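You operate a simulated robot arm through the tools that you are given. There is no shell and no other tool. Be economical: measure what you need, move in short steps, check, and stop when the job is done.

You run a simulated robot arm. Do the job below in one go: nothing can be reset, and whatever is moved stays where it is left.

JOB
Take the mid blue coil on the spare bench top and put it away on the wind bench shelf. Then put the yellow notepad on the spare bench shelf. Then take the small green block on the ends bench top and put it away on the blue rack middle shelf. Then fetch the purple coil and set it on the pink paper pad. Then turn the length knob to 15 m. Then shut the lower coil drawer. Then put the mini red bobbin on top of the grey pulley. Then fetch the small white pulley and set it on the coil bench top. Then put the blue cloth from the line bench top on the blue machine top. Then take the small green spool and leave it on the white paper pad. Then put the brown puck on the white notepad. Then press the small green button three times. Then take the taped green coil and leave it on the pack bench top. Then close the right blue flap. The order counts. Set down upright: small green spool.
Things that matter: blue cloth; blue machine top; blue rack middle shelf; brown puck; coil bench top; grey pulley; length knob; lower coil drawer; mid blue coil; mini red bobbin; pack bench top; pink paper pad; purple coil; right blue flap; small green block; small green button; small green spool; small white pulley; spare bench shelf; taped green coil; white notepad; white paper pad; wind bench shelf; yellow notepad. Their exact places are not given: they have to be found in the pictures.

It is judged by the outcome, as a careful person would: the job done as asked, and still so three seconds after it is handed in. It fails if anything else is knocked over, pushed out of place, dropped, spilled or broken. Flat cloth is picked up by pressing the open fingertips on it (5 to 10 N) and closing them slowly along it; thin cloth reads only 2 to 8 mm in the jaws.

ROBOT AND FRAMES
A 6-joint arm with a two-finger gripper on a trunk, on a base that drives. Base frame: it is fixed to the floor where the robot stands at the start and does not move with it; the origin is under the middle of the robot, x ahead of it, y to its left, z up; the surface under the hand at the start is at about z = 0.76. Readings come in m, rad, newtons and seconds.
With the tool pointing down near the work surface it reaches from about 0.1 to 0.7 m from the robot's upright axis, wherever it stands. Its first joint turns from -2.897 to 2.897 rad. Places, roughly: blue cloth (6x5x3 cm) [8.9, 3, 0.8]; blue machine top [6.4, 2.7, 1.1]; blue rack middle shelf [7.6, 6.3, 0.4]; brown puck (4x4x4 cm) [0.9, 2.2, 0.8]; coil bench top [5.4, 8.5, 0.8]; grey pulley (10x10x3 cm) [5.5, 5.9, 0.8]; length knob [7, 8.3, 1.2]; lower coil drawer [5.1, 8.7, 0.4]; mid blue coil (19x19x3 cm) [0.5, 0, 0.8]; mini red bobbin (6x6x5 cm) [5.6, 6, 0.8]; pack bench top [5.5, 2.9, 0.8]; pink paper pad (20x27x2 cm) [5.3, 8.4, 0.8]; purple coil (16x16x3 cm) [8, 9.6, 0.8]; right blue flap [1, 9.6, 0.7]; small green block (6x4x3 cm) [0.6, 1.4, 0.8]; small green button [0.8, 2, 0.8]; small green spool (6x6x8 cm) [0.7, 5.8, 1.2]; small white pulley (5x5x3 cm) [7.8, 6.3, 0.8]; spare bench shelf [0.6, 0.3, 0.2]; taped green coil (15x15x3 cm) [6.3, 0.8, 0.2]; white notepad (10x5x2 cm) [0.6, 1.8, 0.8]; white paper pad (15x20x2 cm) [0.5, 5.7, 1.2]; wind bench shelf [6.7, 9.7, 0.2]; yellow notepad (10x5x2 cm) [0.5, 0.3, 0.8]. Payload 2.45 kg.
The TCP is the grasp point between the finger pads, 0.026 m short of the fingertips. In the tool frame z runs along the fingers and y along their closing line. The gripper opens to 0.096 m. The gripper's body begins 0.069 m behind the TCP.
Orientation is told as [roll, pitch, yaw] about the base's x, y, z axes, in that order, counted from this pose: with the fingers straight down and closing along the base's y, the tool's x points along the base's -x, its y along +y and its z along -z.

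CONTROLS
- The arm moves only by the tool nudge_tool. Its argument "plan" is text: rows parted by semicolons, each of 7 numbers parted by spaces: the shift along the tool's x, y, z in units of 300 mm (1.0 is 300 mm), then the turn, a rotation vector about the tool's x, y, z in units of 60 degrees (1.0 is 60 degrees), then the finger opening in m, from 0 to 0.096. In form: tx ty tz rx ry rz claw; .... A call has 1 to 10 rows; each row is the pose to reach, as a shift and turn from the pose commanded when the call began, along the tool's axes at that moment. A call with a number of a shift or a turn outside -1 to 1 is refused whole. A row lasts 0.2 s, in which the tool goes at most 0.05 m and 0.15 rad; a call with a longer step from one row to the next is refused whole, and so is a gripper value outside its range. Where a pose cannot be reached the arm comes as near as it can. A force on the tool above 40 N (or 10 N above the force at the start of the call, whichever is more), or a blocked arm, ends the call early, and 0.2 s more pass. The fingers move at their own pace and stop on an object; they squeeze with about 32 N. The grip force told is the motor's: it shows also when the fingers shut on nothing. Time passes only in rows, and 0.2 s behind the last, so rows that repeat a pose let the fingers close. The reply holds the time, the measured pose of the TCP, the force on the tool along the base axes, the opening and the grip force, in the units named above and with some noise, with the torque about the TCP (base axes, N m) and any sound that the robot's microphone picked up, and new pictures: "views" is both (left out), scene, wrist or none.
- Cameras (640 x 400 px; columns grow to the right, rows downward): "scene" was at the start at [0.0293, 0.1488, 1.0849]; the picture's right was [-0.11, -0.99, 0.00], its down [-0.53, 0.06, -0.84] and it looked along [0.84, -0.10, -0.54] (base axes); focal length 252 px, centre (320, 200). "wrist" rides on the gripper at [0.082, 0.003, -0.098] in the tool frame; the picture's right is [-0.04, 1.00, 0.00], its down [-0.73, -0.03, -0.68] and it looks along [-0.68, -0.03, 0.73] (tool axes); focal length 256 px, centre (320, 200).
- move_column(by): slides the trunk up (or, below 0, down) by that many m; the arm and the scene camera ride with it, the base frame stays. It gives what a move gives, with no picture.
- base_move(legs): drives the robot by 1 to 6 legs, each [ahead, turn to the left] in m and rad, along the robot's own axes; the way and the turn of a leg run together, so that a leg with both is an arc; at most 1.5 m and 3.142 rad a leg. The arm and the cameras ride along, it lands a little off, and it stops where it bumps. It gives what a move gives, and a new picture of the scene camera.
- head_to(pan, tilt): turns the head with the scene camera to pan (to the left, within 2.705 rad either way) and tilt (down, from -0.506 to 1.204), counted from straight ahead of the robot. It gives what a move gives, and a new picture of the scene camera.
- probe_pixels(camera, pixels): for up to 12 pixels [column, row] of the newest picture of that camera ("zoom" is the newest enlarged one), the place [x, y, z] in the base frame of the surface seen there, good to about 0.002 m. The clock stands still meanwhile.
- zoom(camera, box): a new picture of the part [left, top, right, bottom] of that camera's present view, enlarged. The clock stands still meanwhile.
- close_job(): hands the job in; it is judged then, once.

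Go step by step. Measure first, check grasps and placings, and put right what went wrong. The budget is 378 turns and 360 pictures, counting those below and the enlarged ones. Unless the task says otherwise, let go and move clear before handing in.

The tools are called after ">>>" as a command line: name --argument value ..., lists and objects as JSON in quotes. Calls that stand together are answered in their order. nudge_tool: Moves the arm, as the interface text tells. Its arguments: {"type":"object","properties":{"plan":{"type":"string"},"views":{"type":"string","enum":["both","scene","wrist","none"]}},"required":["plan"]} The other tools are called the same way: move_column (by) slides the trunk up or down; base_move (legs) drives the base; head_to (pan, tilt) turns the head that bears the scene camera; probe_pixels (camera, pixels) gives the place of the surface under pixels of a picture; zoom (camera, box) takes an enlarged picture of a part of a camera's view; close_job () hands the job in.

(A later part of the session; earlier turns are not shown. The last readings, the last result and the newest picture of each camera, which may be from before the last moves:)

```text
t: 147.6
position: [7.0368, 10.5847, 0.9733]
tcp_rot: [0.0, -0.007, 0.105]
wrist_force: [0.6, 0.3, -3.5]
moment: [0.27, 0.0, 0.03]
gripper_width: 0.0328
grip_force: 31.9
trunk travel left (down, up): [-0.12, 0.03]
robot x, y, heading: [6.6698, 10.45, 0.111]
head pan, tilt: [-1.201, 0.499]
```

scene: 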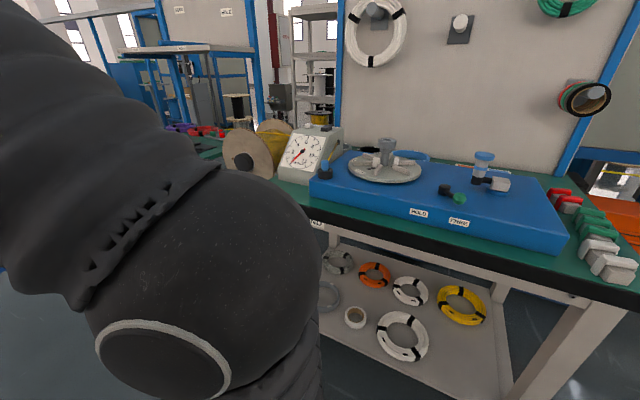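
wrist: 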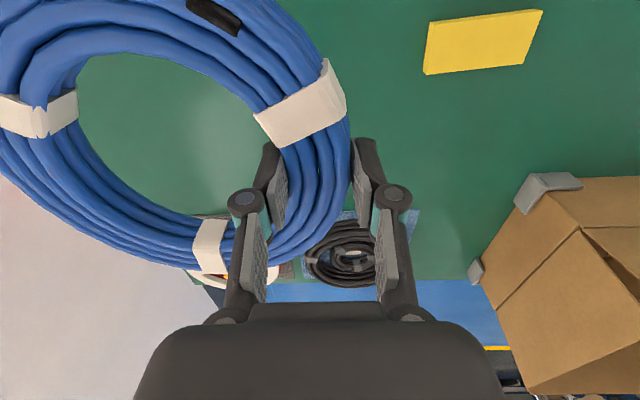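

>>> base_move --legs '[[0, -1.68]]'

>>> head_to --pan 0 --tilt 0.8

```text
t: 152.1
position: [6.7526, 10.0699, 0.9733]
tcp_rot: [0.0, -0.008, -1.59]
wrist_force: [0.1, -0.5, -2.9]
moment: [-0.02, -0.22, 0.02]
gripper_width: 0.0331
grip_force: 31.9
trunk travel left (down, up): [-0.12, 0.03]
robot x, y, heading: [6.6668, 10.4508, -1.59]
head pan, tilt: [-1.201, 0.499]
```

scene: 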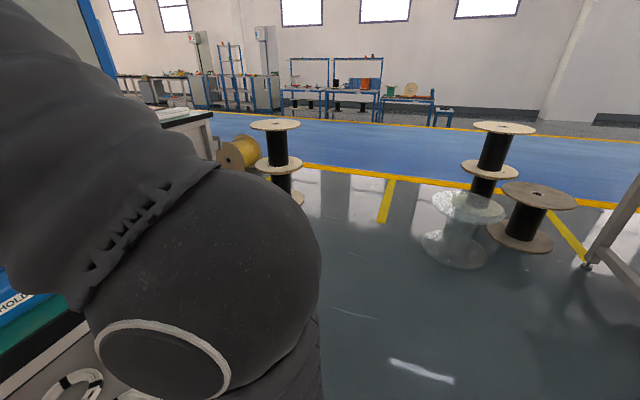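

```text
t: 153.4
position: [6.7522, 10.0696, 0.9727]
tcp_rot: [0.0, -0.007, -1.589]
wrist_force: [0.2, 0.1, -3.6]
moment: [-0.01, -0.28, 0.04]
gripper_width: 0.0326
grip_force: 31.5
trunk travel left (down, up): [-0.12, 0.03]
robot x, y, heading: [6.6668, 10.4514, -1.593]
head pan, tilt: [0.0, 0.799]
```

scene: 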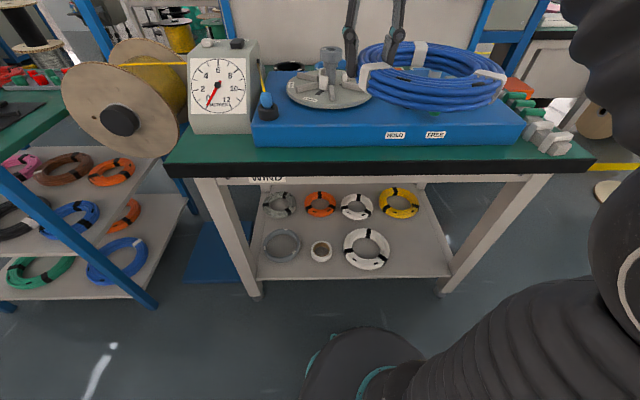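

The free shelf area appears around (415,250), to the right of the front white coil. Probing it.

>>> probe_pixels --camera "scene" --pixels '[[389, 250], [450, 277], [435, 230], [400, 219], [420, 205], [342, 250], [260, 278], [400, 277], [445, 262], [366, 270], [380, 230], [400, 175]]'

>>> zoom --camera "scene" --box '[240, 170, 480, 300]'

```text
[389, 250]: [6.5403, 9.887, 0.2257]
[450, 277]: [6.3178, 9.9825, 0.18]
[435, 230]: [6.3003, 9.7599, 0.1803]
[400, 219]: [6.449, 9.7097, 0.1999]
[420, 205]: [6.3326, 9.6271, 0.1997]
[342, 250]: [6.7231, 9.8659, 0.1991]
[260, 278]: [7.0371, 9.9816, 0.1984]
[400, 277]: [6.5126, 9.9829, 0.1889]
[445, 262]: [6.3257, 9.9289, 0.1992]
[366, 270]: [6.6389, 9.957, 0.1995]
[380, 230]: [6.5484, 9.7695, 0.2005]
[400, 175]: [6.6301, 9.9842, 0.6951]
```

```text
2.67 times, centred on (360, 235) of scene
```

zoom: 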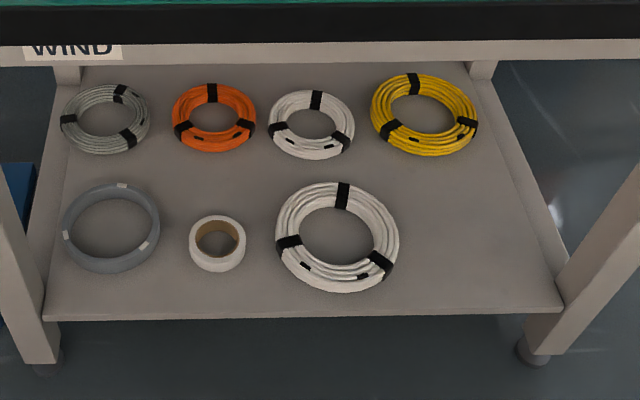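

I plan to centre the coil at (6.425, 9.835), which puts the TCP near (6.495, 9.835). First I'll pull back and sideways, then lower in front of the bench.

>>> nudge_tool --plan "0.13 -0.1 0 0 0 0 0; 0.13 -0.25 0 0 0 0 0; 0.13 -0.4 0 0 0 0 0; 0.13 -0.55 0 0 0 0 0; 0.13 -0.67 0 0 0 0 0; 0.13 -0.67 0 0 0 0 0" --views "none"

>>> move_column --by -0.12

>>> nudge_tool --plan "0 0 0.16 0 0 0 0; 0 0 0.32 0 0 0 0; 0 0 0.48 0 0 0 0; 0 0 0.64 0 0 0 0; 0 0 0.8 0 0 0 0; 0 0 0.96 0 0 0 0" --views "scene"

```text
t: 154.8
position: [6.5524, 10.1135, 0.9707]
tcp_rot: [-0.001, -0.006, -1.589]
wrist_force: [-0.6, -0.2, -4.6]
moment: [-0.03, -0.27, 0.02]
gripper_width: 0.0328
grip_force: 32.2
trunk travel left (down, up): [-0.12, 0.03]
robot x, y, heading: [6.6688, 10.4492, -1.594]
head pan, tilt: [0.0, 0.799]
```

```text
t: 156.3
position: [6.5526, 10.1139, 0.8514]
tcp_rot: [0.001, -0.006, -1.59]
wrist_force: [0.0, -1.2, -4.4]
moment: [-0.06, -0.26, 0.01]
gripper_width: 0.0329
grip_force: 31.8
trunk travel left (down, up): [-0.001, 0.15]
robot x, y, heading: [6.6697, 10.4494, -1.588]
head pan, tilt: [0.0, 0.799]
```

```text
t: 157.8
position: [6.5529, 10.1098, 0.5627]
tcp_rot: [0.001, -0.007, -1.59]
wrist_force: [-0.4, 0.4, -3.6]
moment: [-0.01, -0.26, 0.01]
gripper_width: 0.0329
grip_force: 31.9
trunk travel left (down, up): [-0.001, 0.15]
robot x, y, heading: [6.6674, 10.4512, -1.591]
head pan, tilt: [0.0, 0.799]
```

scene: 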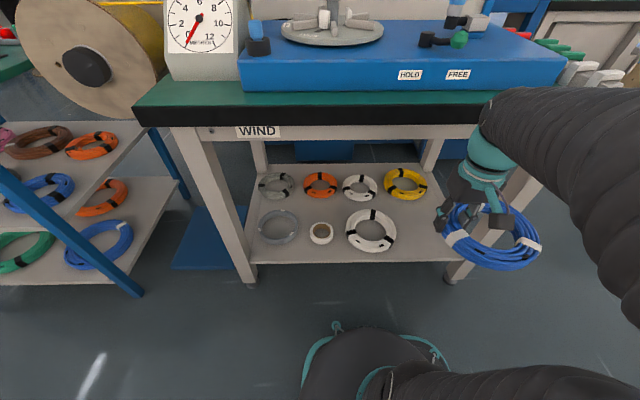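

>>> nudge_tool --plan "0 0 0.16 0 0 0 0; 0 0 0.32 0 0 0 0; 0 0 0.48 0 0 0 0; 0 0 0.64 0 0 0 0; 0 0 0.8 0 0 0 0; 0 0 0.8 0 0 0 0" --views "both"

```text
t: 159.2
position: [6.5549, 10.1093, 0.3236]
tcp_rot: [-0.001, -0.007, -1.591]
wrist_force: [0.2, 0.0, -4.3]
moment: [-0.04, -0.29, 0.0]
gripper_width: 0.0326
grip_force: 32.5
trunk travel left (down, up): [-0.001, 0.15]
robot x, y, heading: [6.6672, 10.4451, -1.589]
head pan, tilt: [0.0, 0.799]
```

scene: 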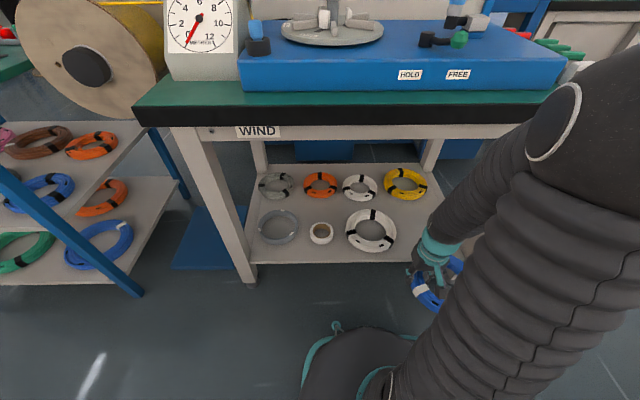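
wrist: 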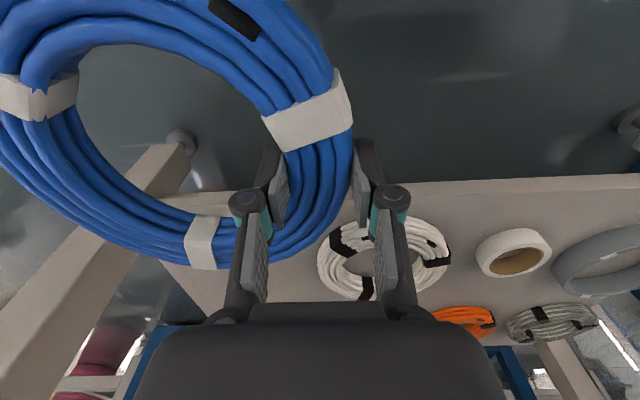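

I need to know if the forearm clears the bench's front apron (underside about z 0.67) when moved inward. Probing the elbow, forearm and apron.

>>> probe_pixels --camera "scene" --pixels '[[440, 240], [470, 200], [500, 165], [530, 130], [560, 110], [430, 135], [400, 140], [600, 90]]'

```text
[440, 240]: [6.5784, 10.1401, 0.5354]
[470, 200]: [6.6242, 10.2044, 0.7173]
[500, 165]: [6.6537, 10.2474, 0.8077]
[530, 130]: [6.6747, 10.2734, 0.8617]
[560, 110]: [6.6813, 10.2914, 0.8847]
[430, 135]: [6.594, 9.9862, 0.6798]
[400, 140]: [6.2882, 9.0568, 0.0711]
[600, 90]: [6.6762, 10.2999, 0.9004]
```

The forearm is steep, so I'll yaw the tool about 50° counter-clockwise. That swings the coil inward so the wrist needn't go as deep.

>>> nudge_tool --plan "0 0 0 0 0 -0.14 0; 0 0 0 0 0 -0.28 0; 0 0 0 0 0 -0.42 0; 0 0 0 0 0 -0.56 0; 0 0 0 0 0 -0.7 0; 0 0 0 0 0 -0.833 0; 0 0 0 0 0 -0.833 0" --views "both"

```text
t: 160.8
position: [6.5531, 10.1107, 0.3236]
tcp_rot: [-0.005, -0.004, -0.718]
wrist_force: [0.4, -0.4, -3.6]
moment: [0.22, -0.18, -0.02]
gripper_width: 0.0324
grip_force: 31.8
trunk travel left (down, up): [-0.001, 0.15]
robot x, y, heading: [6.6688, 10.4516, -1.588]
head pan, tilt: [0.0, 0.799]
```

scene: 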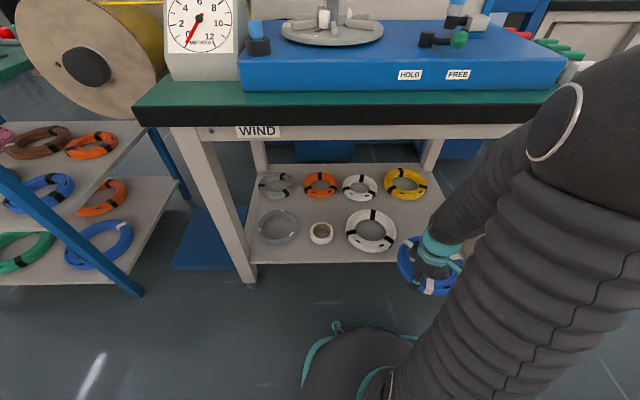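
wrist: 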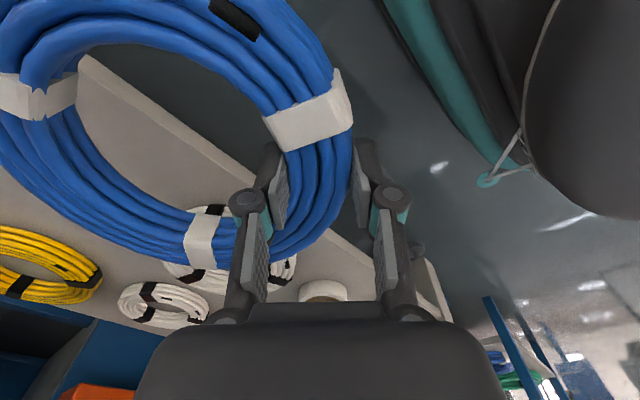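

The coil now points inward. I'll move in under the bench at the same height, to TCP about (6.523, 9.911).

>>> nudge_tool --plan "-0.073 -0.114 0 0 0 0 0; -0.145 -0.227 0 0 0 0 0; -0.218 -0.341 0 0 0 0 0; -0.29 -0.454 0 0 0 0 0; -0.363 -0.568 0 0 0 0 0; -0.363 -0.568 0 0 0 0 0" --views "both"

```text
t: 162.3
position: [6.5292, 9.9432, 0.3113]
tcp_rot: [0.044, 0.025, -0.724]
wrist_force: [1.0, -12.1, -8.9]
moment: [1.3, -0.25, 0.17]
gripper_width: 0.0325
grip_force: 31.7
trunk travel left (down, up): [-0.001, 0.15]
robot x, y, heading: [6.6676, 10.4599, -1.595]
head pan, tilt: [0.0, 0.799]
stopped in row 6: the arm was blocked; the commanded pose is now the measured one
```

scene: 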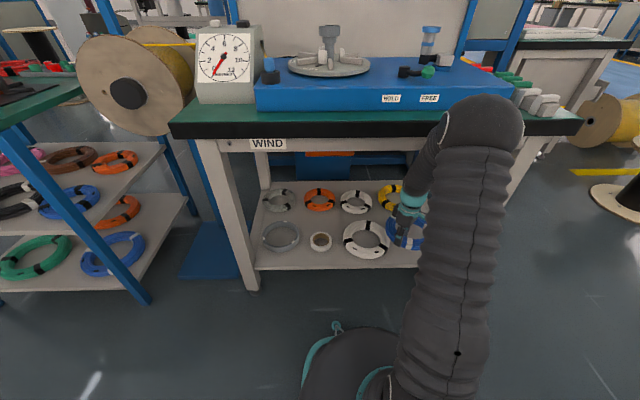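
wrist: 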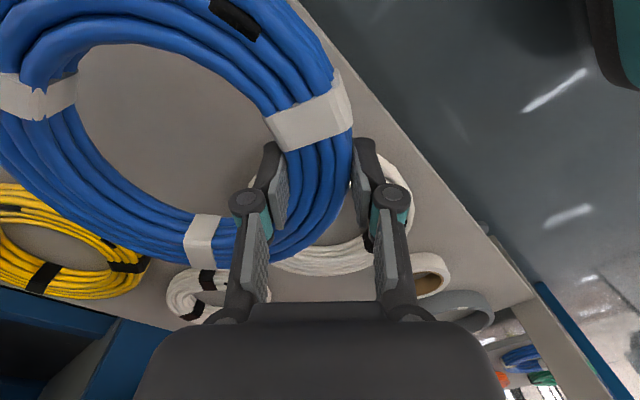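

The forearm touched the bench edge. I'll back out, move the base 0.15 m away so the arm stretches flatter, and retry.

>>> nudge_tool --plan "0.07 0.085 0 0 0 0 0; 0.15 0.175 0 0 0 0 0; 0.22 0.26 0 0 0 0 0; 0.3 0.35 0 0 0 0 0; 0.3 0.35 0 0 0 0 0" --views "none"

>>> base_move --legs '[[-0.14, 0]]'

```text
t: 162.7
position: [6.5214, 9.9185, 0.2382]
tcp_rot: [0.088, 0.086, -0.728]
wrist_force: [2.4, -17.9, 5.0]
moment: [1.39, 0.05, 0.07]
gripper_width: 0.0337
grip_force: 32.7
trunk travel left (down, up): [-0.001, 0.15]
robot x, y, heading: [6.6723, 10.4718, -1.615]
head pan, tilt: [0.0, 0.799]
stopped in row 1: the arm was blocked; the commanded pose is now the measured one
```

```text
t: 163.3
position: [6.5078, 9.8899, 0.2005]
tcp_rot: [0.086, 0.132, -0.742]
wrist_force: [-30.7, -67.7, 92.6]
moment: [-2.59, 1.09, -0.04]
gripper_width: 0.091
grip_force: 39.1
trunk travel left (down, up): [-0.001, 0.15]
robot x, y, heading: [6.6726, 10.4945, -1.644]
head pan, tilt: [0.0, 0.799]
stopped in leg 1: the robot was blocked; the commanded pose is now the measured one
```

scene: 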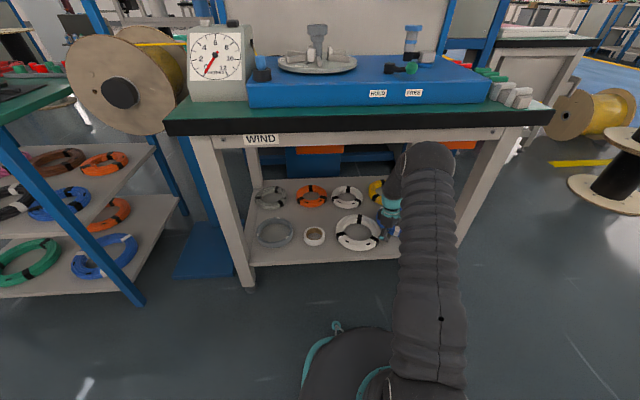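

Something is wrong: the arm sank to z 0.20 with large forces and the jaws read 0.091. I'll look at the wrist view before moving.

>>> zoom --camera "wrist" --box '[0, 0, 640, 400]'

>>> zoom --camera "scene" --box '[240, 100, 560, 300]'

>>> probe_pixels --camera "scene" --pixels '[[430, 130], [400, 125], [430, 150], [405, 180], [390, 210], [430, 230], [390, 232], [350, 340]]'

```text
1.00 times, centred on (320, 200) of wrist (not enlarged: the box is as wide or as high as the picture)
```

zoom: 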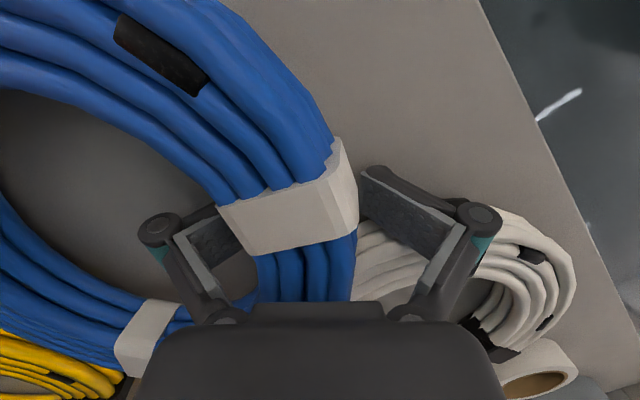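

```text
2.00 times, centred on (400, 200) of scene
```

zoom: 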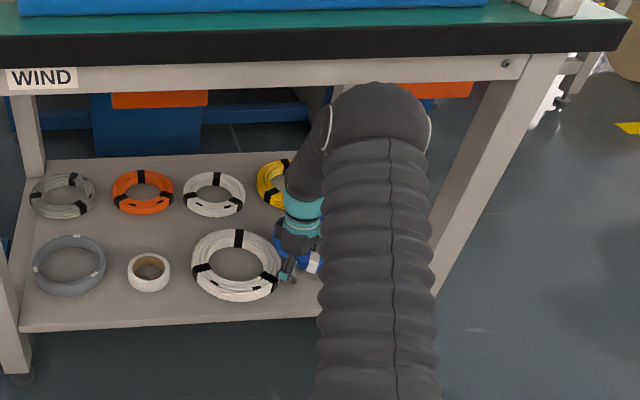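

```text
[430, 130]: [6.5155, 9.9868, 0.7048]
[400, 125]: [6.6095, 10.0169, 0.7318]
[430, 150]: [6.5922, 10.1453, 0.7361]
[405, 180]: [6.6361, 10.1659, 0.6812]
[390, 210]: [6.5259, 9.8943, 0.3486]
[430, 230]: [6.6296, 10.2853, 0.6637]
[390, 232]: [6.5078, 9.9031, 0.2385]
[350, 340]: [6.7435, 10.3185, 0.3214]
```

The coil seems to be resting on the shelf with the fingers around it, and the arm is pressing down. I'll open the fingers and ease upward a little.

>>> nudge_tool --plan "0 0 -0.05 0 0 0 0.091; 0 0 -0.1 0 0 0 0.091; 0 0 -0.1 0 0 0 0.091" --views "both"

```text
t: 163.6
position: [6.5006, 9.8781, 0.1763]
tcp_rot: [0.131, 0.173, -0.749]
wrist_force: [11.8, 10.3, 197.5]
moment: [-8.73, 5.78, -1.64]
gripper_width: 0.0964
grip_force: 37.5
trunk travel left (down, up): [-0.001, 0.15]
robot x, y, heading: [6.6736, 10.4932, -1.66]
head pan, tilt: [0.0, 0.799]
stopped in row 1: the force on the tool passed its limit at 294 N (the readings are from after the stop); the commanded pose is now the measured one
```

scene: 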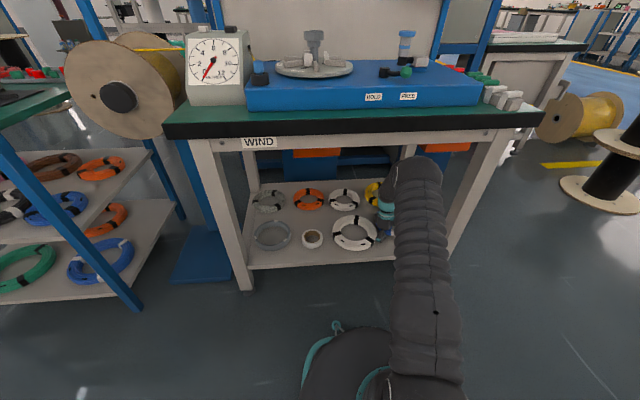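
wrist: 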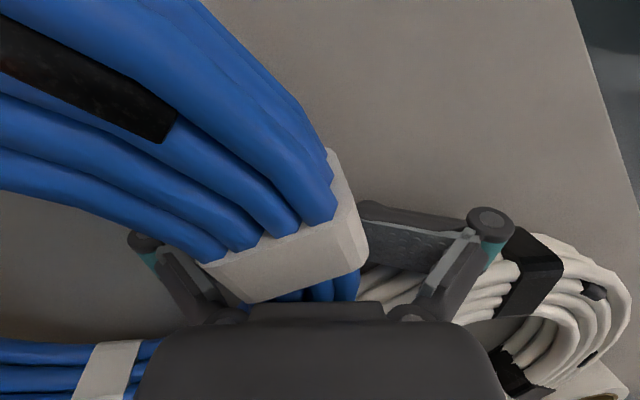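

The base seems to have tipped back and rocked onto the fingers, so measured z reads too low. I'll take the load off by lifting gently.

>>> nudge_tool --plan "0 0 -0.1 0 0 0 0.096; 0 0 -0.15 0 0 0 0.096; 0 0 -0.15 0 0 0 0.096" --views "both"

```text
t: 163.9
position: [6.5012, 9.8809, 0.1774]
tcp_rot: [0.163, 0.207, -0.745]
wrist_force: [12.5, -7.8, 176.5]
moment: [-7.99, 5.65, -0.32]
gripper_width: 0.0972
grip_force: 33.1
trunk travel left (down, up): [-0.001, 0.15]
robot x, y, heading: [6.6733, 10.5021, -1.663]
head pan, tilt: [0.0, 0.799]
stopped in row 1: the arm was blocked; the commanded pose is now the measured one
```

scene: 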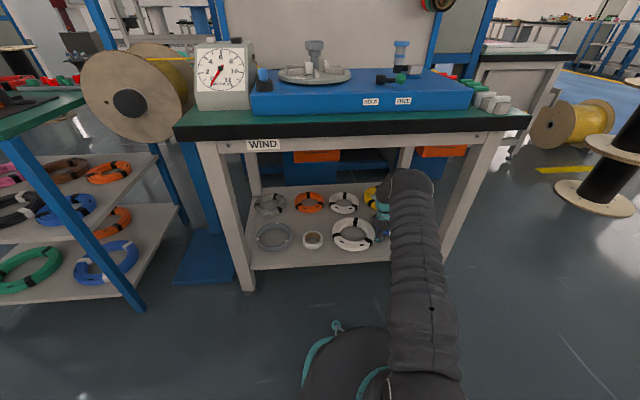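
wrist: 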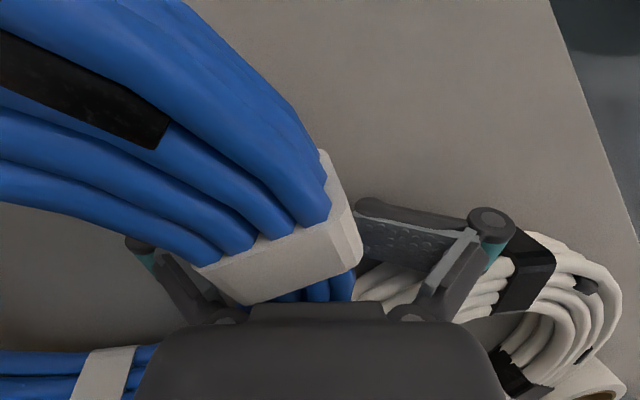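

Still loaded at about 176 N. I'll raise the trunk by 0.04 to lift the whole arm.

>>> move_column --by 0.04

>>> head_to --pan 0 --tilt 0.85

```text
t: 164.2
position: [6.5013, 9.8855, 0.1783]
tcp_rot: [0.162, 0.237, -0.74]
wrist_force: [-18.5, -93.3, 187.3]
moment: [-5.3, 2.89, 1.4]
gripper_width: 0.0976
grip_force: 0.0
trunk travel left (down, up): [-0.002, 0.148]
robot x, y, heading: [6.6867, 10.5365, -1.667]
head pan, tilt: [0.0, 0.799]
stopped: the force on the tool passed its limit at 244 N (the readings are from after the stop); the commanded pose is now the measured one
```

```text
t: 164.8
position: [6.5033, 9.8865, 0.1825]
tcp_rot: [0.22, 0.274, -0.732]
wrist_force: [14.8, 58.0, 225.1]
moment: [-13.89, 7.9, -0.34]
gripper_width: 0.0971
grip_force: 0.2
trunk travel left (down, up): [-0.002, 0.148]
robot x, y, heading: [6.6825, 10.5126, -1.64]
head pan, tilt: [0.0, 0.85]
```

scene: 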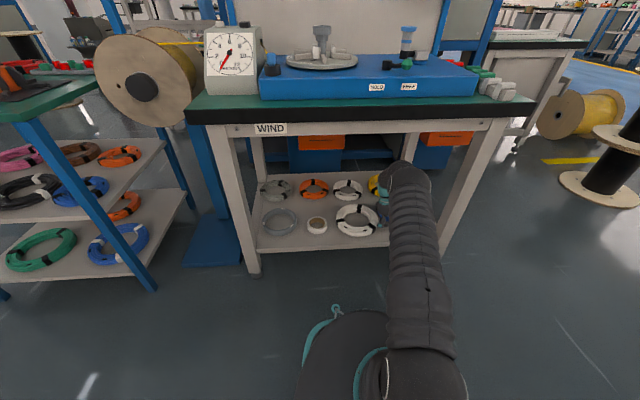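

The tool is tilted about 0.35 rad with its tips on the shelf. I'll command a clear world-up lift using the tilted tool axes.

>>> nudge_tool --plan "0.055 0 -0.145 0 0 0 0.096; 0.11 0 -0.29 0 0 0 0.096; 0.11 0 -0.29 0 0 0 0.096" --views "both"

```text
t: 165.1
position: [6.5008, 9.8892, 0.1877]
tcp_rot: [0.286, 0.319, -0.708]
wrist_force: [-7.4, -81.1, 155.5]
moment: [-6.67, 4.37, 3.78]
gripper_width: 0.0967
grip_force: 0.1
trunk travel left (down, up): [-0.002, 0.148]
robot x, y, heading: [6.6862, 10.5114, -1.635]
head pan, tilt: [0.0, 0.85]
stopped in row 1: the arm was blocked; the commanded pose is now the measured one
```

scene: 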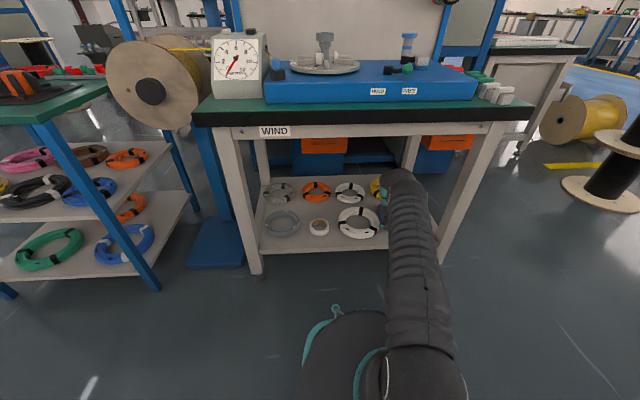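
wrist: 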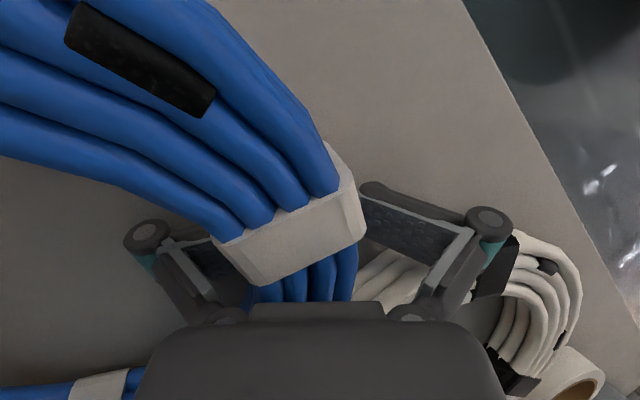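

>>> probe_pixels --camera "scene" --pixels '[[335, 312], [365, 312], [310, 350], [330, 380], [405, 175], [390, 190], [384, 210], [390, 230], [410, 260], [420, 350], [275, 130], [470, 132]]'

>>> zoom --camera "scene" --box '[300, 90, 500, 260]'

```text
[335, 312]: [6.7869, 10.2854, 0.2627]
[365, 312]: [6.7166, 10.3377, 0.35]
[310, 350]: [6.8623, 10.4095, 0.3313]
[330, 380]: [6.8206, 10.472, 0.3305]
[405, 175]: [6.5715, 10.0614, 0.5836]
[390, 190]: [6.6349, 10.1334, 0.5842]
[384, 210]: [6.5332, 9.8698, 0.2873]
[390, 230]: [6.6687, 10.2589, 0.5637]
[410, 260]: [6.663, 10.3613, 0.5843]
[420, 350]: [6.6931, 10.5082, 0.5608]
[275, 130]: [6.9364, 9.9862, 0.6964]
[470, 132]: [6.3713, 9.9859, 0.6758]
```

```text
2.35 times, centred on (400, 175) of scene
```

zoom: 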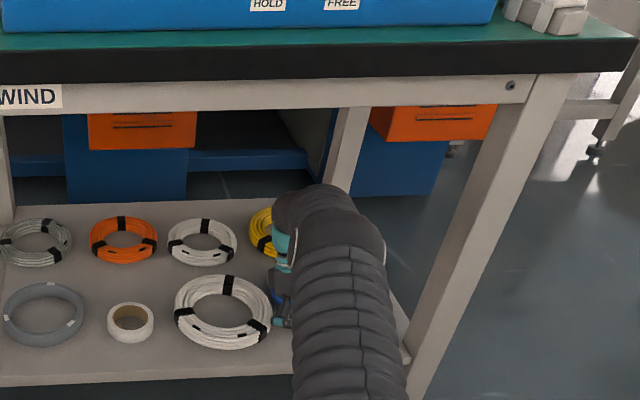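

The base front is lifted (its hook is at z 0.263 against 0.178), so the arm is propping the robot up. The last lift cut the force from 225 to 155 N, so I'll keep lifting.

>>> nudge_tool --plan "0.07 0 -0.148 0 0 0 0.096; 0.14 0 -0.296 0 0 0 0.096; 0.14 0 -0.296 0 0 0 0.096" --views "none"

>>> nudge_tool --plan "0.07 0 -0.148 0 0 0 0.096; 0.14 0 -0.296 0 0 0 0.096; 0.14 0 -0.296 0 0 0 0.096" --views "scene"

```text
t: 165.4
position: [6.4998, 9.8938, 0.1906]
tcp_rot: [0.321, 0.361, -0.682]
wrist_force: [-24.0, -109.1, 165.8]
moment: [-6.98, 3.0, 1.55]
gripper_width: 0.0965
grip_force: 0.0
trunk travel left (down, up): [-0.002, 0.148]
robot x, y, heading: [6.6886, 10.5212, -1.626]
head pan, tilt: [0.0, 0.85]
stopped in row 1: the force on the tool passed its limit at 209 N (the readings are from after the stop); the commanded pose is now the measured one
```

```text
t: 165.7
position: [6.4975, 9.9, 0.1953]
tcp_rot: [0.407, 0.421, -0.624]
wrist_force: [-15.9, -92.5, 166.2]
moment: [-5.83, 2.45, -0.38]
gripper_width: 0.0947
grip_force: 0.1
trunk travel left (down, up): [-0.002, 0.148]
robot x, y, heading: [6.6814, 10.5231, -1.621]
head pan, tilt: [0.0, 0.85]
stopped in row 1: the force on the tool passed its limit at 234 N (the readings are from after the stop); the commanded pose is now the measured one
```

scene: 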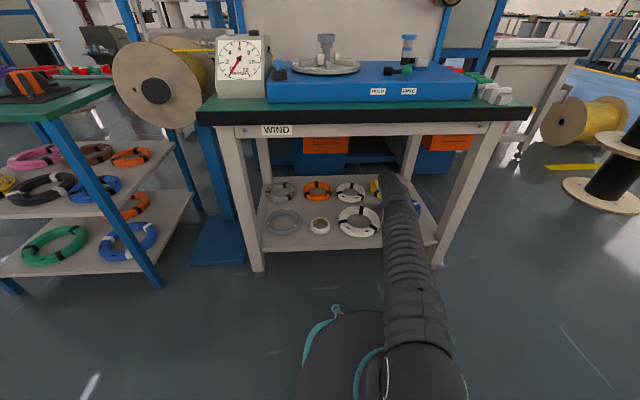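

>>> probe_pixels --camera "scene" --pixels '[[335, 308], [336, 312], [365, 315], [395, 180], [410, 260], [420, 350], [275, 130]]'

>>> nudge_tool --plan "0.061 0.054 -0.126 0.089 -0.1 0 0.09; 0.122 0.108 -0.252 0.178 -0.2 0 0.09; 0.122 0.108 -0.252 0.178 -0.2 0 0.09" --views "scene"

```text
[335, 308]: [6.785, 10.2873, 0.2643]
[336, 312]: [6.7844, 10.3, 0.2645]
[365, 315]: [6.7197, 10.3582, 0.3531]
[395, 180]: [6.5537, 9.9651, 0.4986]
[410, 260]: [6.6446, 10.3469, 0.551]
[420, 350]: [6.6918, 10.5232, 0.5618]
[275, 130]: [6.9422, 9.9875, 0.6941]
```

```text
t: 166.0
position: [6.4952, 9.9001, 0.202]
tcp_rot: [0.462, 0.455, -0.579]
wrist_force: [-11.5, -73.7, 226.5]
moment: [-12.08, 7.2, 1.14]
gripper_width: 0.0809
grip_force: 44.5
trunk travel left (down, up): [-0.002, 0.148]
robot x, y, heading: [6.6788, 10.5197, -1.631]
head pan, tilt: [0.0, 0.85]
stopped in row 1: the force on the tool passed its limit at 229 N (the readings are from after the stop); the commanded pose is now the measured one
```

scene: 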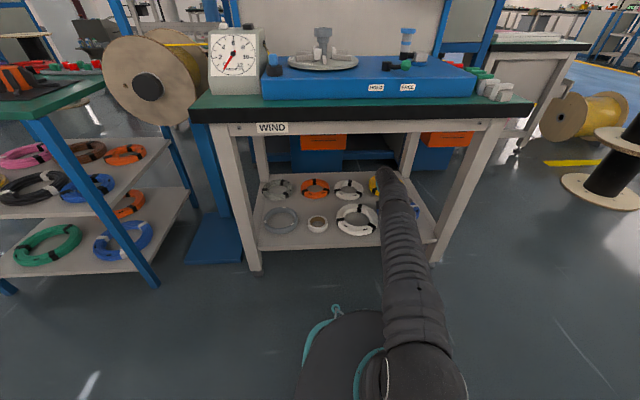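

Each stop resets the command and lets the arm sag further. I'll let it settle using head moves, which have no force check, and then lift with small smooth steps.

>>> head_to --pan 0.9 --tilt 0.85

>>> head_to --pan -0.3 --tilt 0.85

```text
t: 167.2
position: [6.4993, 9.908, 0.2013]
tcp_rot: [0.488, 0.459, -0.559]
wrist_force: [0.8, -1.0, 227.9]
moment: [-13.61, 7.06, 0.09]
gripper_width: 0.0905
grip_force: 0.1
trunk travel left (down, up): [-0.002, 0.148]
robot x, y, heading: [6.6673, 10.5163, -1.634]
head pan, tilt: [0.901, 0.85]
```

scene: 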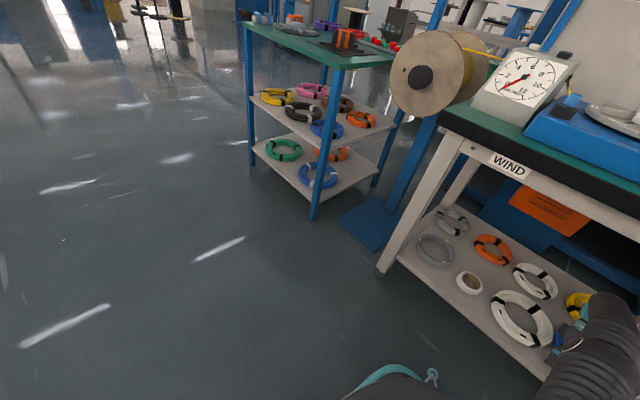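

```text
t: 168.6
position: [6.4987, 9.9082, 0.2007]
tcp_rot: [0.489, 0.459, -0.561]
wrist_force: [-0.3, 1.3, 227.5]
moment: [-13.76, 7.23, 0.23]
gripper_width: 0.0905
grip_force: 0.1
trunk travel left (down, up): [-0.002, 0.148]
robot x, y, heading: [6.669, 10.5218, -1.636]
head pan, tilt: [-0.3, 0.85]
```

scene: 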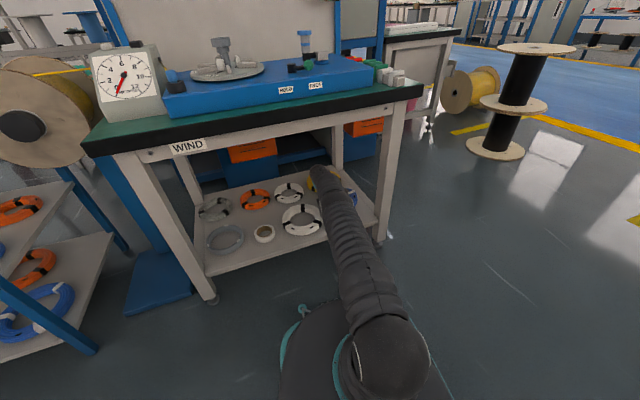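

Steady now at 227.5 N, purely vertical. Lifting with ten small 8 mm world-up steps.

>>> nudge_tool --plan "0.006 0.006 -0.011 0 0 0 0.09; 0.012 0.011 -0.021 0 0 0 0.09; 0.024 0.022 -0.042 0 0 0 0.09; 0.035 0.034 -0.063 0 0 0 0.09; 0.047 0.045 -0.084 0 0 0 0.09; 0.059 0.056 -0.106 0 0 0 0.09; 0.071 0.067 -0.127 0 0 0 0.09; 0.083 0.078 -0.148 0 0 0 0.09; 0.094 0.09 -0.169 0 0 0 0.09; 0.106 0.101 -0.19 0 0 0 0.09" --views "scene"

```text
t: 168.9
position: [6.5022, 9.9165, 0.2061]
tcp_rot: [0.562, 0.497, -0.486]
wrist_force: [-25.5, -57.4, 199.2]
moment: [-13.52, 3.7, -2.31]
gripper_width: 0.0898
grip_force: 0.2
trunk travel left (down, up): [-0.002, 0.148]
robot x, y, heading: [6.6668, 10.5196, -1.65]
head pan, tilt: [-0.3, 0.85]
stopped in row 1: the arm was blocked; the commanded pose is now the measured one
```

scene: 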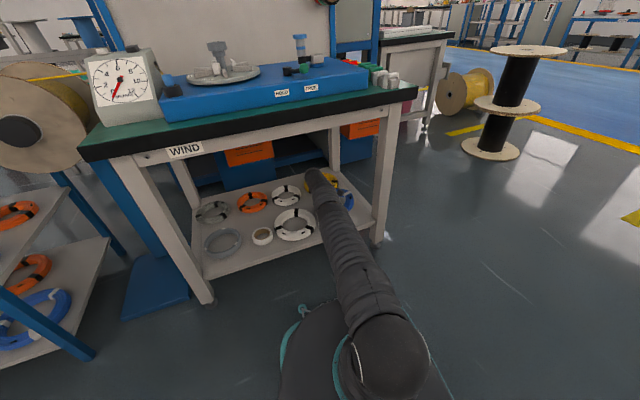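

>>> zoom --camera "wrist" --box '[0, 0, 640, 400]'

>>> zoom --camera "scene" --box '[190, 130, 430, 280]'

>>> probe_pixels --camera "scene" --pixels '[[302, 308], [315, 180], [325, 200], [345, 260], [345, 200], [352, 205], [360, 300], [370, 350], [395, 330], [290, 350]]'

```text
1.00 times, centred on (320, 200) of wrist (not enlarged: the box is as wide or as high as the picture)
```

zoom: 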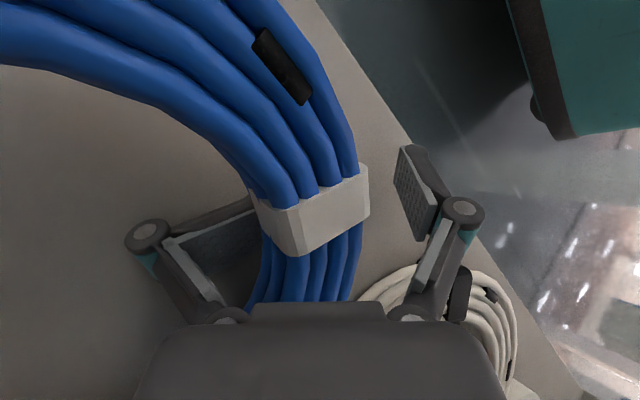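

```text
2.67 times, centred on (310, 205) of scene
```

zoom: 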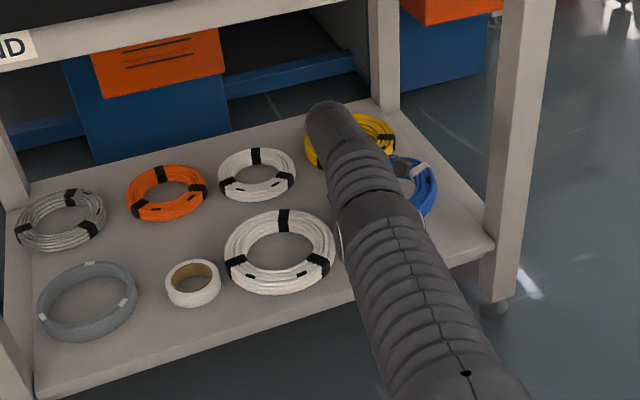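

```text
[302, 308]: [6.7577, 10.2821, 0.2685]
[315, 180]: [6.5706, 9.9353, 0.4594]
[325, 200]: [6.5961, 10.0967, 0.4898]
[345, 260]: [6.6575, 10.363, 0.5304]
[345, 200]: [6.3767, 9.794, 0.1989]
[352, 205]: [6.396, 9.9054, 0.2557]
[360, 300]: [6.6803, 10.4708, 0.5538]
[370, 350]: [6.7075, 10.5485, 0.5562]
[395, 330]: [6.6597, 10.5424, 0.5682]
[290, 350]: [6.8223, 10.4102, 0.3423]
```

The coil rests on the shelf at the right spot and nothing else has moved. I'll settle again and try a very small trunk rise to set the base back down.

>>> head_to --pan 0.3 --tilt 0.85

>>> move_column --by 0.008

```text
t: 169.9
position: [6.5031, 9.9178, 0.2069]
tcp_rot: [0.587, 0.502, -0.475]
wrist_force: [2.1, 5.9, 227.0]
moment: [-14.6, 6.13, -0.51]
gripper_width: 0.0902
grip_force: 0.1
trunk travel left (down, up): [-0.002, 0.148]
robot x, y, heading: [6.6705, 10.5111, -1.627]
head pan, tilt: [0.3, 0.85]
```

scene: 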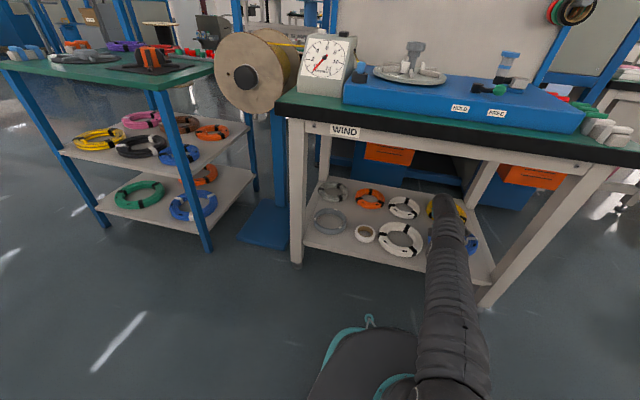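

```text
t: 170.3
position: [6.5035, 9.9234, 0.2021]
tcp_rot: [0.487, 0.5, -0.521]
wrist_force: [-31.8, -155.4, 180.4]
moment: [-11.76, 0.77, -0.86]
gripper_width: 0.0913
grip_force: 0.1
trunk travel left (down, up): [-0.005, 0.145]
robot x, y, heading: [6.6726, 10.4971, -1.622]
head pan, tilt: [0.3, 0.85]
stopped: the arm was blocked; the commanded pose is now the measured one
```

The trunk gained 3 mm and the tilt dropped. I'll keep going in small trunk steps.

>>> move_column --by 0.02

>>> move_column --by 0.02

>>> move_column --by 0.02

```text
t: 170.6
position: [6.4958, 9.8765, 0.2116]
tcp_rot: [0.475, 0.53, -0.61]
wrist_force: [3.1, -14.3, 2.9]
moment: [0.57, 0.1, -0.05]
gripper_width: 0.0815
grip_force: 0.0
trunk travel left (down, up): [-0.011, 0.139]
robot x, y, heading: [6.6616, 10.4829, -1.632]
head pan, tilt: [0.3, 0.85]
stopped: the force on the tool passed its limit at 552 N (the readings are from after the stop); the commanded pose is now the measured one
```

```text
t: 170.9
position: [6.4822, 9.8844, 0.2084]
tcp_rot: [0.583, 0.602, -0.445]
wrist_force: [-15.1, -42.8, 189.0]
moment: [-12.92, 4.9, 0.52]
gripper_width: 0.0899
grip_force: 0.1
trunk travel left (down, up): [-0.012, 0.138]
robot x, y, heading: [6.6636, 10.4867, -1.651]
head pan, tilt: [0.3, 0.85]
stopped: the force on the tool passed its limit at 791 N (the readings are from after the stop); the commanded pose is now the measured one
```

```text
t: 171.1
position: [6.4794, 9.8845, 0.2111]
tcp_rot: [0.635, 0.628, -0.387]
wrist_force: [10.4, 43.0, 223.1]
moment: [-15.82, 2.32, 1.61]
gripper_width: 0.0886
grip_force: 0.0
trunk travel left (down, up): [-0.013, 0.137]
robot x, y, heading: [6.6623, 10.4726, -1.653]
head pan, tilt: [0.3, 0.85]
stopped: the force on the tool passed its limit at 235 N (the readings are from after the stop); the commanded pose is now the measured one
```

>>> head_to --pan 0 --tilt 0.9

>>> probe_pixels --camera "scene" --pixels '[[335, 285], [335, 295], [340, 300], [320, 340], [310, 380], [400, 180], [410, 260], [430, 350]]'

```text
t: 171.9
position: [6.4799, 9.8839, 0.2093]
tcp_rot: [0.627, 0.629, -0.391]
wrist_force: [0.5, -0.4, 230.5]
moment: [-16.11, 1.75, -0.23]
gripper_width: 0.0888
grip_force: 0.1
trunk travel left (down, up): [-0.013, 0.137]
robot x, y, heading: [6.6656, 10.4751, -1.664]
head pan, tilt: [0.0, 0.901]
```

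scene: 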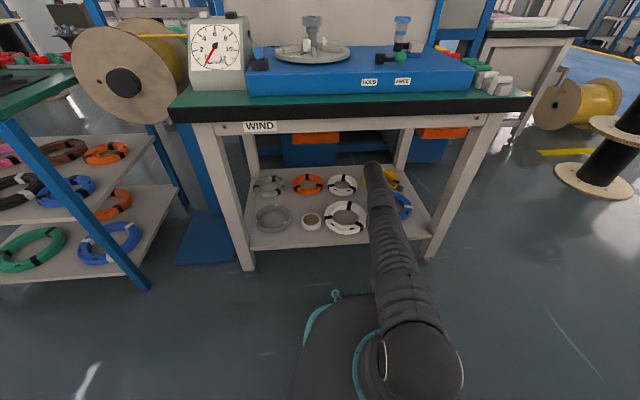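

```text
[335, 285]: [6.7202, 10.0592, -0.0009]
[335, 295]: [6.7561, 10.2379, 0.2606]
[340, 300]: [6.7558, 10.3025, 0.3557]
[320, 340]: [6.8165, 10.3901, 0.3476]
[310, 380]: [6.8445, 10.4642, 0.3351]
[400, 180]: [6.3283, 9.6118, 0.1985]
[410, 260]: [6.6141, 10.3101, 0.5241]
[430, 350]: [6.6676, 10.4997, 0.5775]
```

The base is still tipped back about 0.127 rad. Now that it's settled, I'll try very small 2 mm trunk steps to avoid triggering the stop.

>>> move_column --by 0.002

>>> move_column --by 0.002

```text
t: 172.4
position: [6.4791, 9.8845, 0.2112]
tcp_rot: [0.63, 0.627, -0.391]
wrist_force: [-0.3, 0.4, 230.9]
moment: [-16.29, 1.57, -0.04]
gripper_width: 0.0888
grip_force: 0.1
trunk travel left (down, up): [-0.015, 0.135]
robot x, y, heading: [6.6662, 10.4731, -1.666]
head pan, tilt: [0.0, 0.901]
```

```text
t: 173.0
position: [6.4805, 9.8845, 0.2103]
tcp_rot: [0.636, 0.632, -0.384]
wrist_force: [0.1, -0.6, 230.8]
moment: [-16.3, 1.69, -0.04]
gripper_width: 0.0891
grip_force: 0.0
trunk travel left (down, up): [-0.017, 0.133]
robot x, y, heading: [6.6631, 10.469, -1.667]
head pan, tilt: [0.0, 0.901]
```

Completes cleanly. I'll go on in batches with slightly larger steps.

>>> move_column --by 0.004

>>> move_column --by 0.005

>>> move_column --by 0.005

>>> move_column --by 0.005

>>> move_column --by 0.005

```text
t: 173.5
position: [6.4791, 9.884, 0.2102]
tcp_rot: [0.646, 0.63, -0.378]
wrist_force: [0.7, -0.1, 232.2]
moment: [-16.36, 1.8, 0.08]
gripper_width: 0.0887
grip_force: 0.0
trunk travel left (down, up): [-0.021, 0.129]
robot x, y, heading: [6.6652, 10.4754, -1.669]
head pan, tilt: [0.0, 0.901]
```

```text
t: 174.0
position: [6.4788, 9.8844, 0.2117]
tcp_rot: [0.655, 0.632, -0.372]
wrist_force: [0.3, -0.2, 231.8]
moment: [-16.42, 1.78, 0.12]
gripper_width: 0.0885
grip_force: 0.1
trunk travel left (down, up): [-0.026, 0.124]
robot x, y, heading: [6.6614, 10.4707, -1.676]
head pan, tilt: [0.0, 0.901]
```

```text
t: 174.6
position: [6.4799, 9.8847, 0.2132]
tcp_rot: [0.665, 0.635, -0.366]
wrist_force: [0.3, 1.7, 234.3]
moment: [-16.47, 1.75, 0.16]
gripper_width: 0.0887
grip_force: 0.1
trunk travel left (down, up): [-0.031, 0.119]
robot x, y, heading: [6.6602, 10.4728, -1.675]
head pan, tilt: [0.0, 0.901]
```

```text
t: 175.1
position: [6.4793, 9.8866, 0.2125]
tcp_rot: [0.676, 0.635, -0.362]
wrist_force: [-1.0, 1.2, 233.8]
moment: [-16.55, 1.67, 0.23]
gripper_width: 0.0889
grip_force: 0.1
trunk travel left (down, up): [-0.036, 0.114]
robot x, y, heading: [6.6624, 10.4739, -1.682]
head pan, tilt: [0.0, 0.901]
```

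```text
t: 175.7
position: [6.4805, 9.8844, 0.2132]
tcp_rot: [0.684, 0.635, -0.358]
wrist_force: [-1.2, 0.4, 234.7]
moment: [-16.63, 1.65, 0.21]
gripper_width: 0.0886
grip_force: 0.1
trunk travel left (down, up): [-0.041, 0.109]
robot x, y, heading: [6.6602, 10.4726, -1.68]
head pan, tilt: [0.0, 0.901]
```

>>> move_column --by 0.01

>>> move_column --by 0.01

>>> move_column --by 0.01

>>> move_column --by 0.01

>>> head_to --pan 0.05 --tilt 0.9

>>> probe_pixels --camera "scene" --pixels '[[340, 300], [345, 305], [320, 340], [310, 380], [400, 260]]'

```text
t: 176.2
position: [6.4808, 9.8836, 0.2144]
tcp_rot: [0.7, 0.64, -0.35]
wrist_force: [-0.4, 0.0, 236.0]
moment: [-16.86, 1.41, 0.42]
gripper_width: 0.0891
grip_force: 0.0
trunk travel left (down, up): [-0.051, 0.099]
robot x, y, heading: [6.6577, 10.4745, -1.684]
head pan, tilt: [0.0, 0.901]
```

```text
t: 177.0
position: [6.4794, 9.8845, 0.2139]
tcp_rot: [0.67, 0.648, -0.343]
wrist_force: [-19.5, 6.9, 235.6]
moment: [-18.2, -2.72, 0.41]
gripper_width: 0.0894
grip_force: 0.1
trunk travel left (down, up): [-0.063, 0.087]
robot x, y, heading: [6.6498, 10.4793, -1.723]
head pan, tilt: [0.0, 0.901]
stopped: the force on the tool passed its limit at 256 N (the readings are from after the stop); the commanded pose is now the measured one
```

```text
t: 177.7
position: [6.4806, 9.8892, 0.2173]
tcp_rot: [0.732, 0.658, -0.277]
wrist_force: [-7.2, 7.8, 240.0]
moment: [-19.3, -3.78, 3.21]
gripper_width: 0.0903
grip_force: 0.0
trunk travel left (down, up): [-0.074, 0.076]
robot x, y, heading: [6.6507, 10.4731, -1.731]
head pan, tilt: [0.0, 0.901]
stopped: the force on the tool passed its limit at 250 N (the readings are from after the stop); the commanded pose is now the measured one
```

```text
t: 178.3
position: [6.4791, 9.89, 0.216]
tcp_rot: [0.712, 0.667, -0.263]
wrist_force: [-31.9, -98.5, 227.6]
moment: [-18.08, -6.07, -1.39]
gripper_width: 0.09
grip_force: 0.1
trunk travel left (down, up): [-0.084, 0.066]
robot x, y, heading: [6.6572, 10.4804, -1.71]
head pan, tilt: [0.0, 0.901]
stopped: the force on the tool passed its limit at 257 N (the readings are from after the stop); the commanded pose is now the measured one
```

```text
t: 178.9
position: [6.4787, 9.8996, 0.2165]
tcp_rot: [0.724, 0.67, -0.26]
wrist_force: [-8.7, -25.5, 223.4]
moment: [-15.74, -5.49, -3.02]
gripper_width: 0.0881
grip_force: 0.0
trunk travel left (down, up): [-0.084, 0.066]
robot x, y, heading: [6.6545, 10.4816, -1.712]
head pan, tilt: [0.051, 0.901]
```

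scene: 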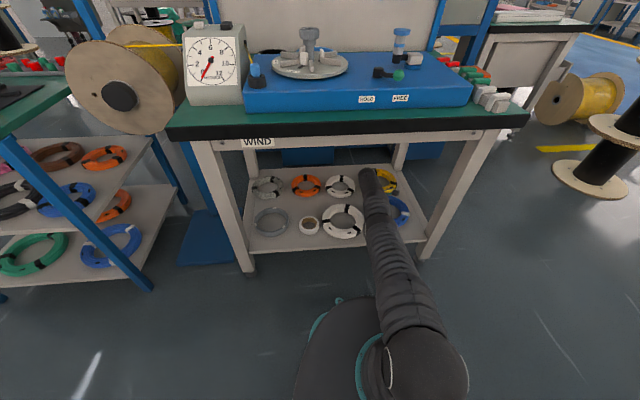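

```text
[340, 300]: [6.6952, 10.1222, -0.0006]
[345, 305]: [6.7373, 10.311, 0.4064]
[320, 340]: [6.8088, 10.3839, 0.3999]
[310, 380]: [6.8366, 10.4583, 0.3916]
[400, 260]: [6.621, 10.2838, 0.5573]
```

The tip angle is falling (0.127 → 0.10 rad). I'll continue with small trunk steps, which don't trip the stop.

>>> move_column --by 0.004

>>> move_column --by 0.005

>>> move_column --by 0.005

>>> move_column --by 0.005

>>> nudge_tool --plan "0.002 0.002 -0.002 0 0 0 0.09; 0.004 0.0035 -0.004 0 0 0 0.09; 0.006 0.005 -0.006 0 0 0 0.09; 0.008 0.007 -0.008 0 0 0 0.09" --views "none"

```text
t: 179.2
position: [6.4771, 9.8748, 0.2145]
tcp_rot: [0.677, 0.662, -0.307]
wrist_force: [-13.5, -83.9, 175.9]
moment: [-12.47, -8.26, -4.41]
gripper_width: 0.0905
grip_force: 0.0
trunk travel left (down, up): [-0.086, 0.064]
robot x, y, heading: [6.6553, 10.4829, -1.717]
head pan, tilt: [0.051, 0.901]
stopped: the force on the tool passed its limit at 240 N (the readings are from after the stop); the commanded pose is now the measured one
```

```text
t: 179.5
position: [6.4748, 9.8894, 0.2205]
tcp_rot: [0.786, 0.672, -0.194]
wrist_force: [-6.5, 0.8, 268.9]
moment: [-19.71, -8.72, -1.71]
gripper_width: 0.09
grip_force: 0.0
trunk travel left (down, up): [-0.087, 0.063]
robot x, y, heading: [6.653, 10.4796, -1.717]
head pan, tilt: [0.051, 0.901]
stopped: the force on the tool passed its limit at 319 N (the readings are from after the stop); the commanded pose is now the measured one
```

```text
t: 180.0
position: [6.4764, 9.8945, 0.2204]
tcp_rot: [0.778, 0.672, -0.193]
wrist_force: [-18.2, -70.1, 176.2]
moment: [-12.48, -6.18, -5.79]
gripper_width: 0.0878
grip_force: 0.1
trunk travel left (down, up): [-0.092, 0.058]
robot x, y, heading: [6.6549, 10.4818, -1.709]
head pan, tilt: [0.051, 0.901]
```

```text
t: 180.4
position: [6.4772, 9.8876, 0.2178]
tcp_rot: [0.724, 0.67, -0.244]
wrist_force: [5.2, 44.6, 172.9]
moment: [-12.82, -5.54, 2.2]
gripper_width: 0.0907
grip_force: 0.0
trunk travel left (down, up): [-0.094, 0.056]
robot x, y, heading: [6.656, 10.4819, -1.719]
head pan, tilt: [0.051, 0.901]
stopped: the force on the tool passed its limit at 387 N (the readings are from after the stop); the commanded pose is now the measured one
```

```text
t: 180.7
position: [6.4768, 9.9003, 0.2194]
tcp_rot: [0.779, 0.677, -0.178]
wrist_force: [2.9, -36.0, 236.3]
moment: [-17.05, -7.37, -2.36]
gripper_width: 0.0892
grip_force: 0.1
trunk travel left (down, up): [-0.094, 0.056]
robot x, y, heading: [6.6543, 10.4808, -1.715]
head pan, tilt: [0.051, 0.901]
stopped in row 1: the force on the tool passed its limit at 241 N (the readings are from after the stop); the commanded pose is now the measured one
```

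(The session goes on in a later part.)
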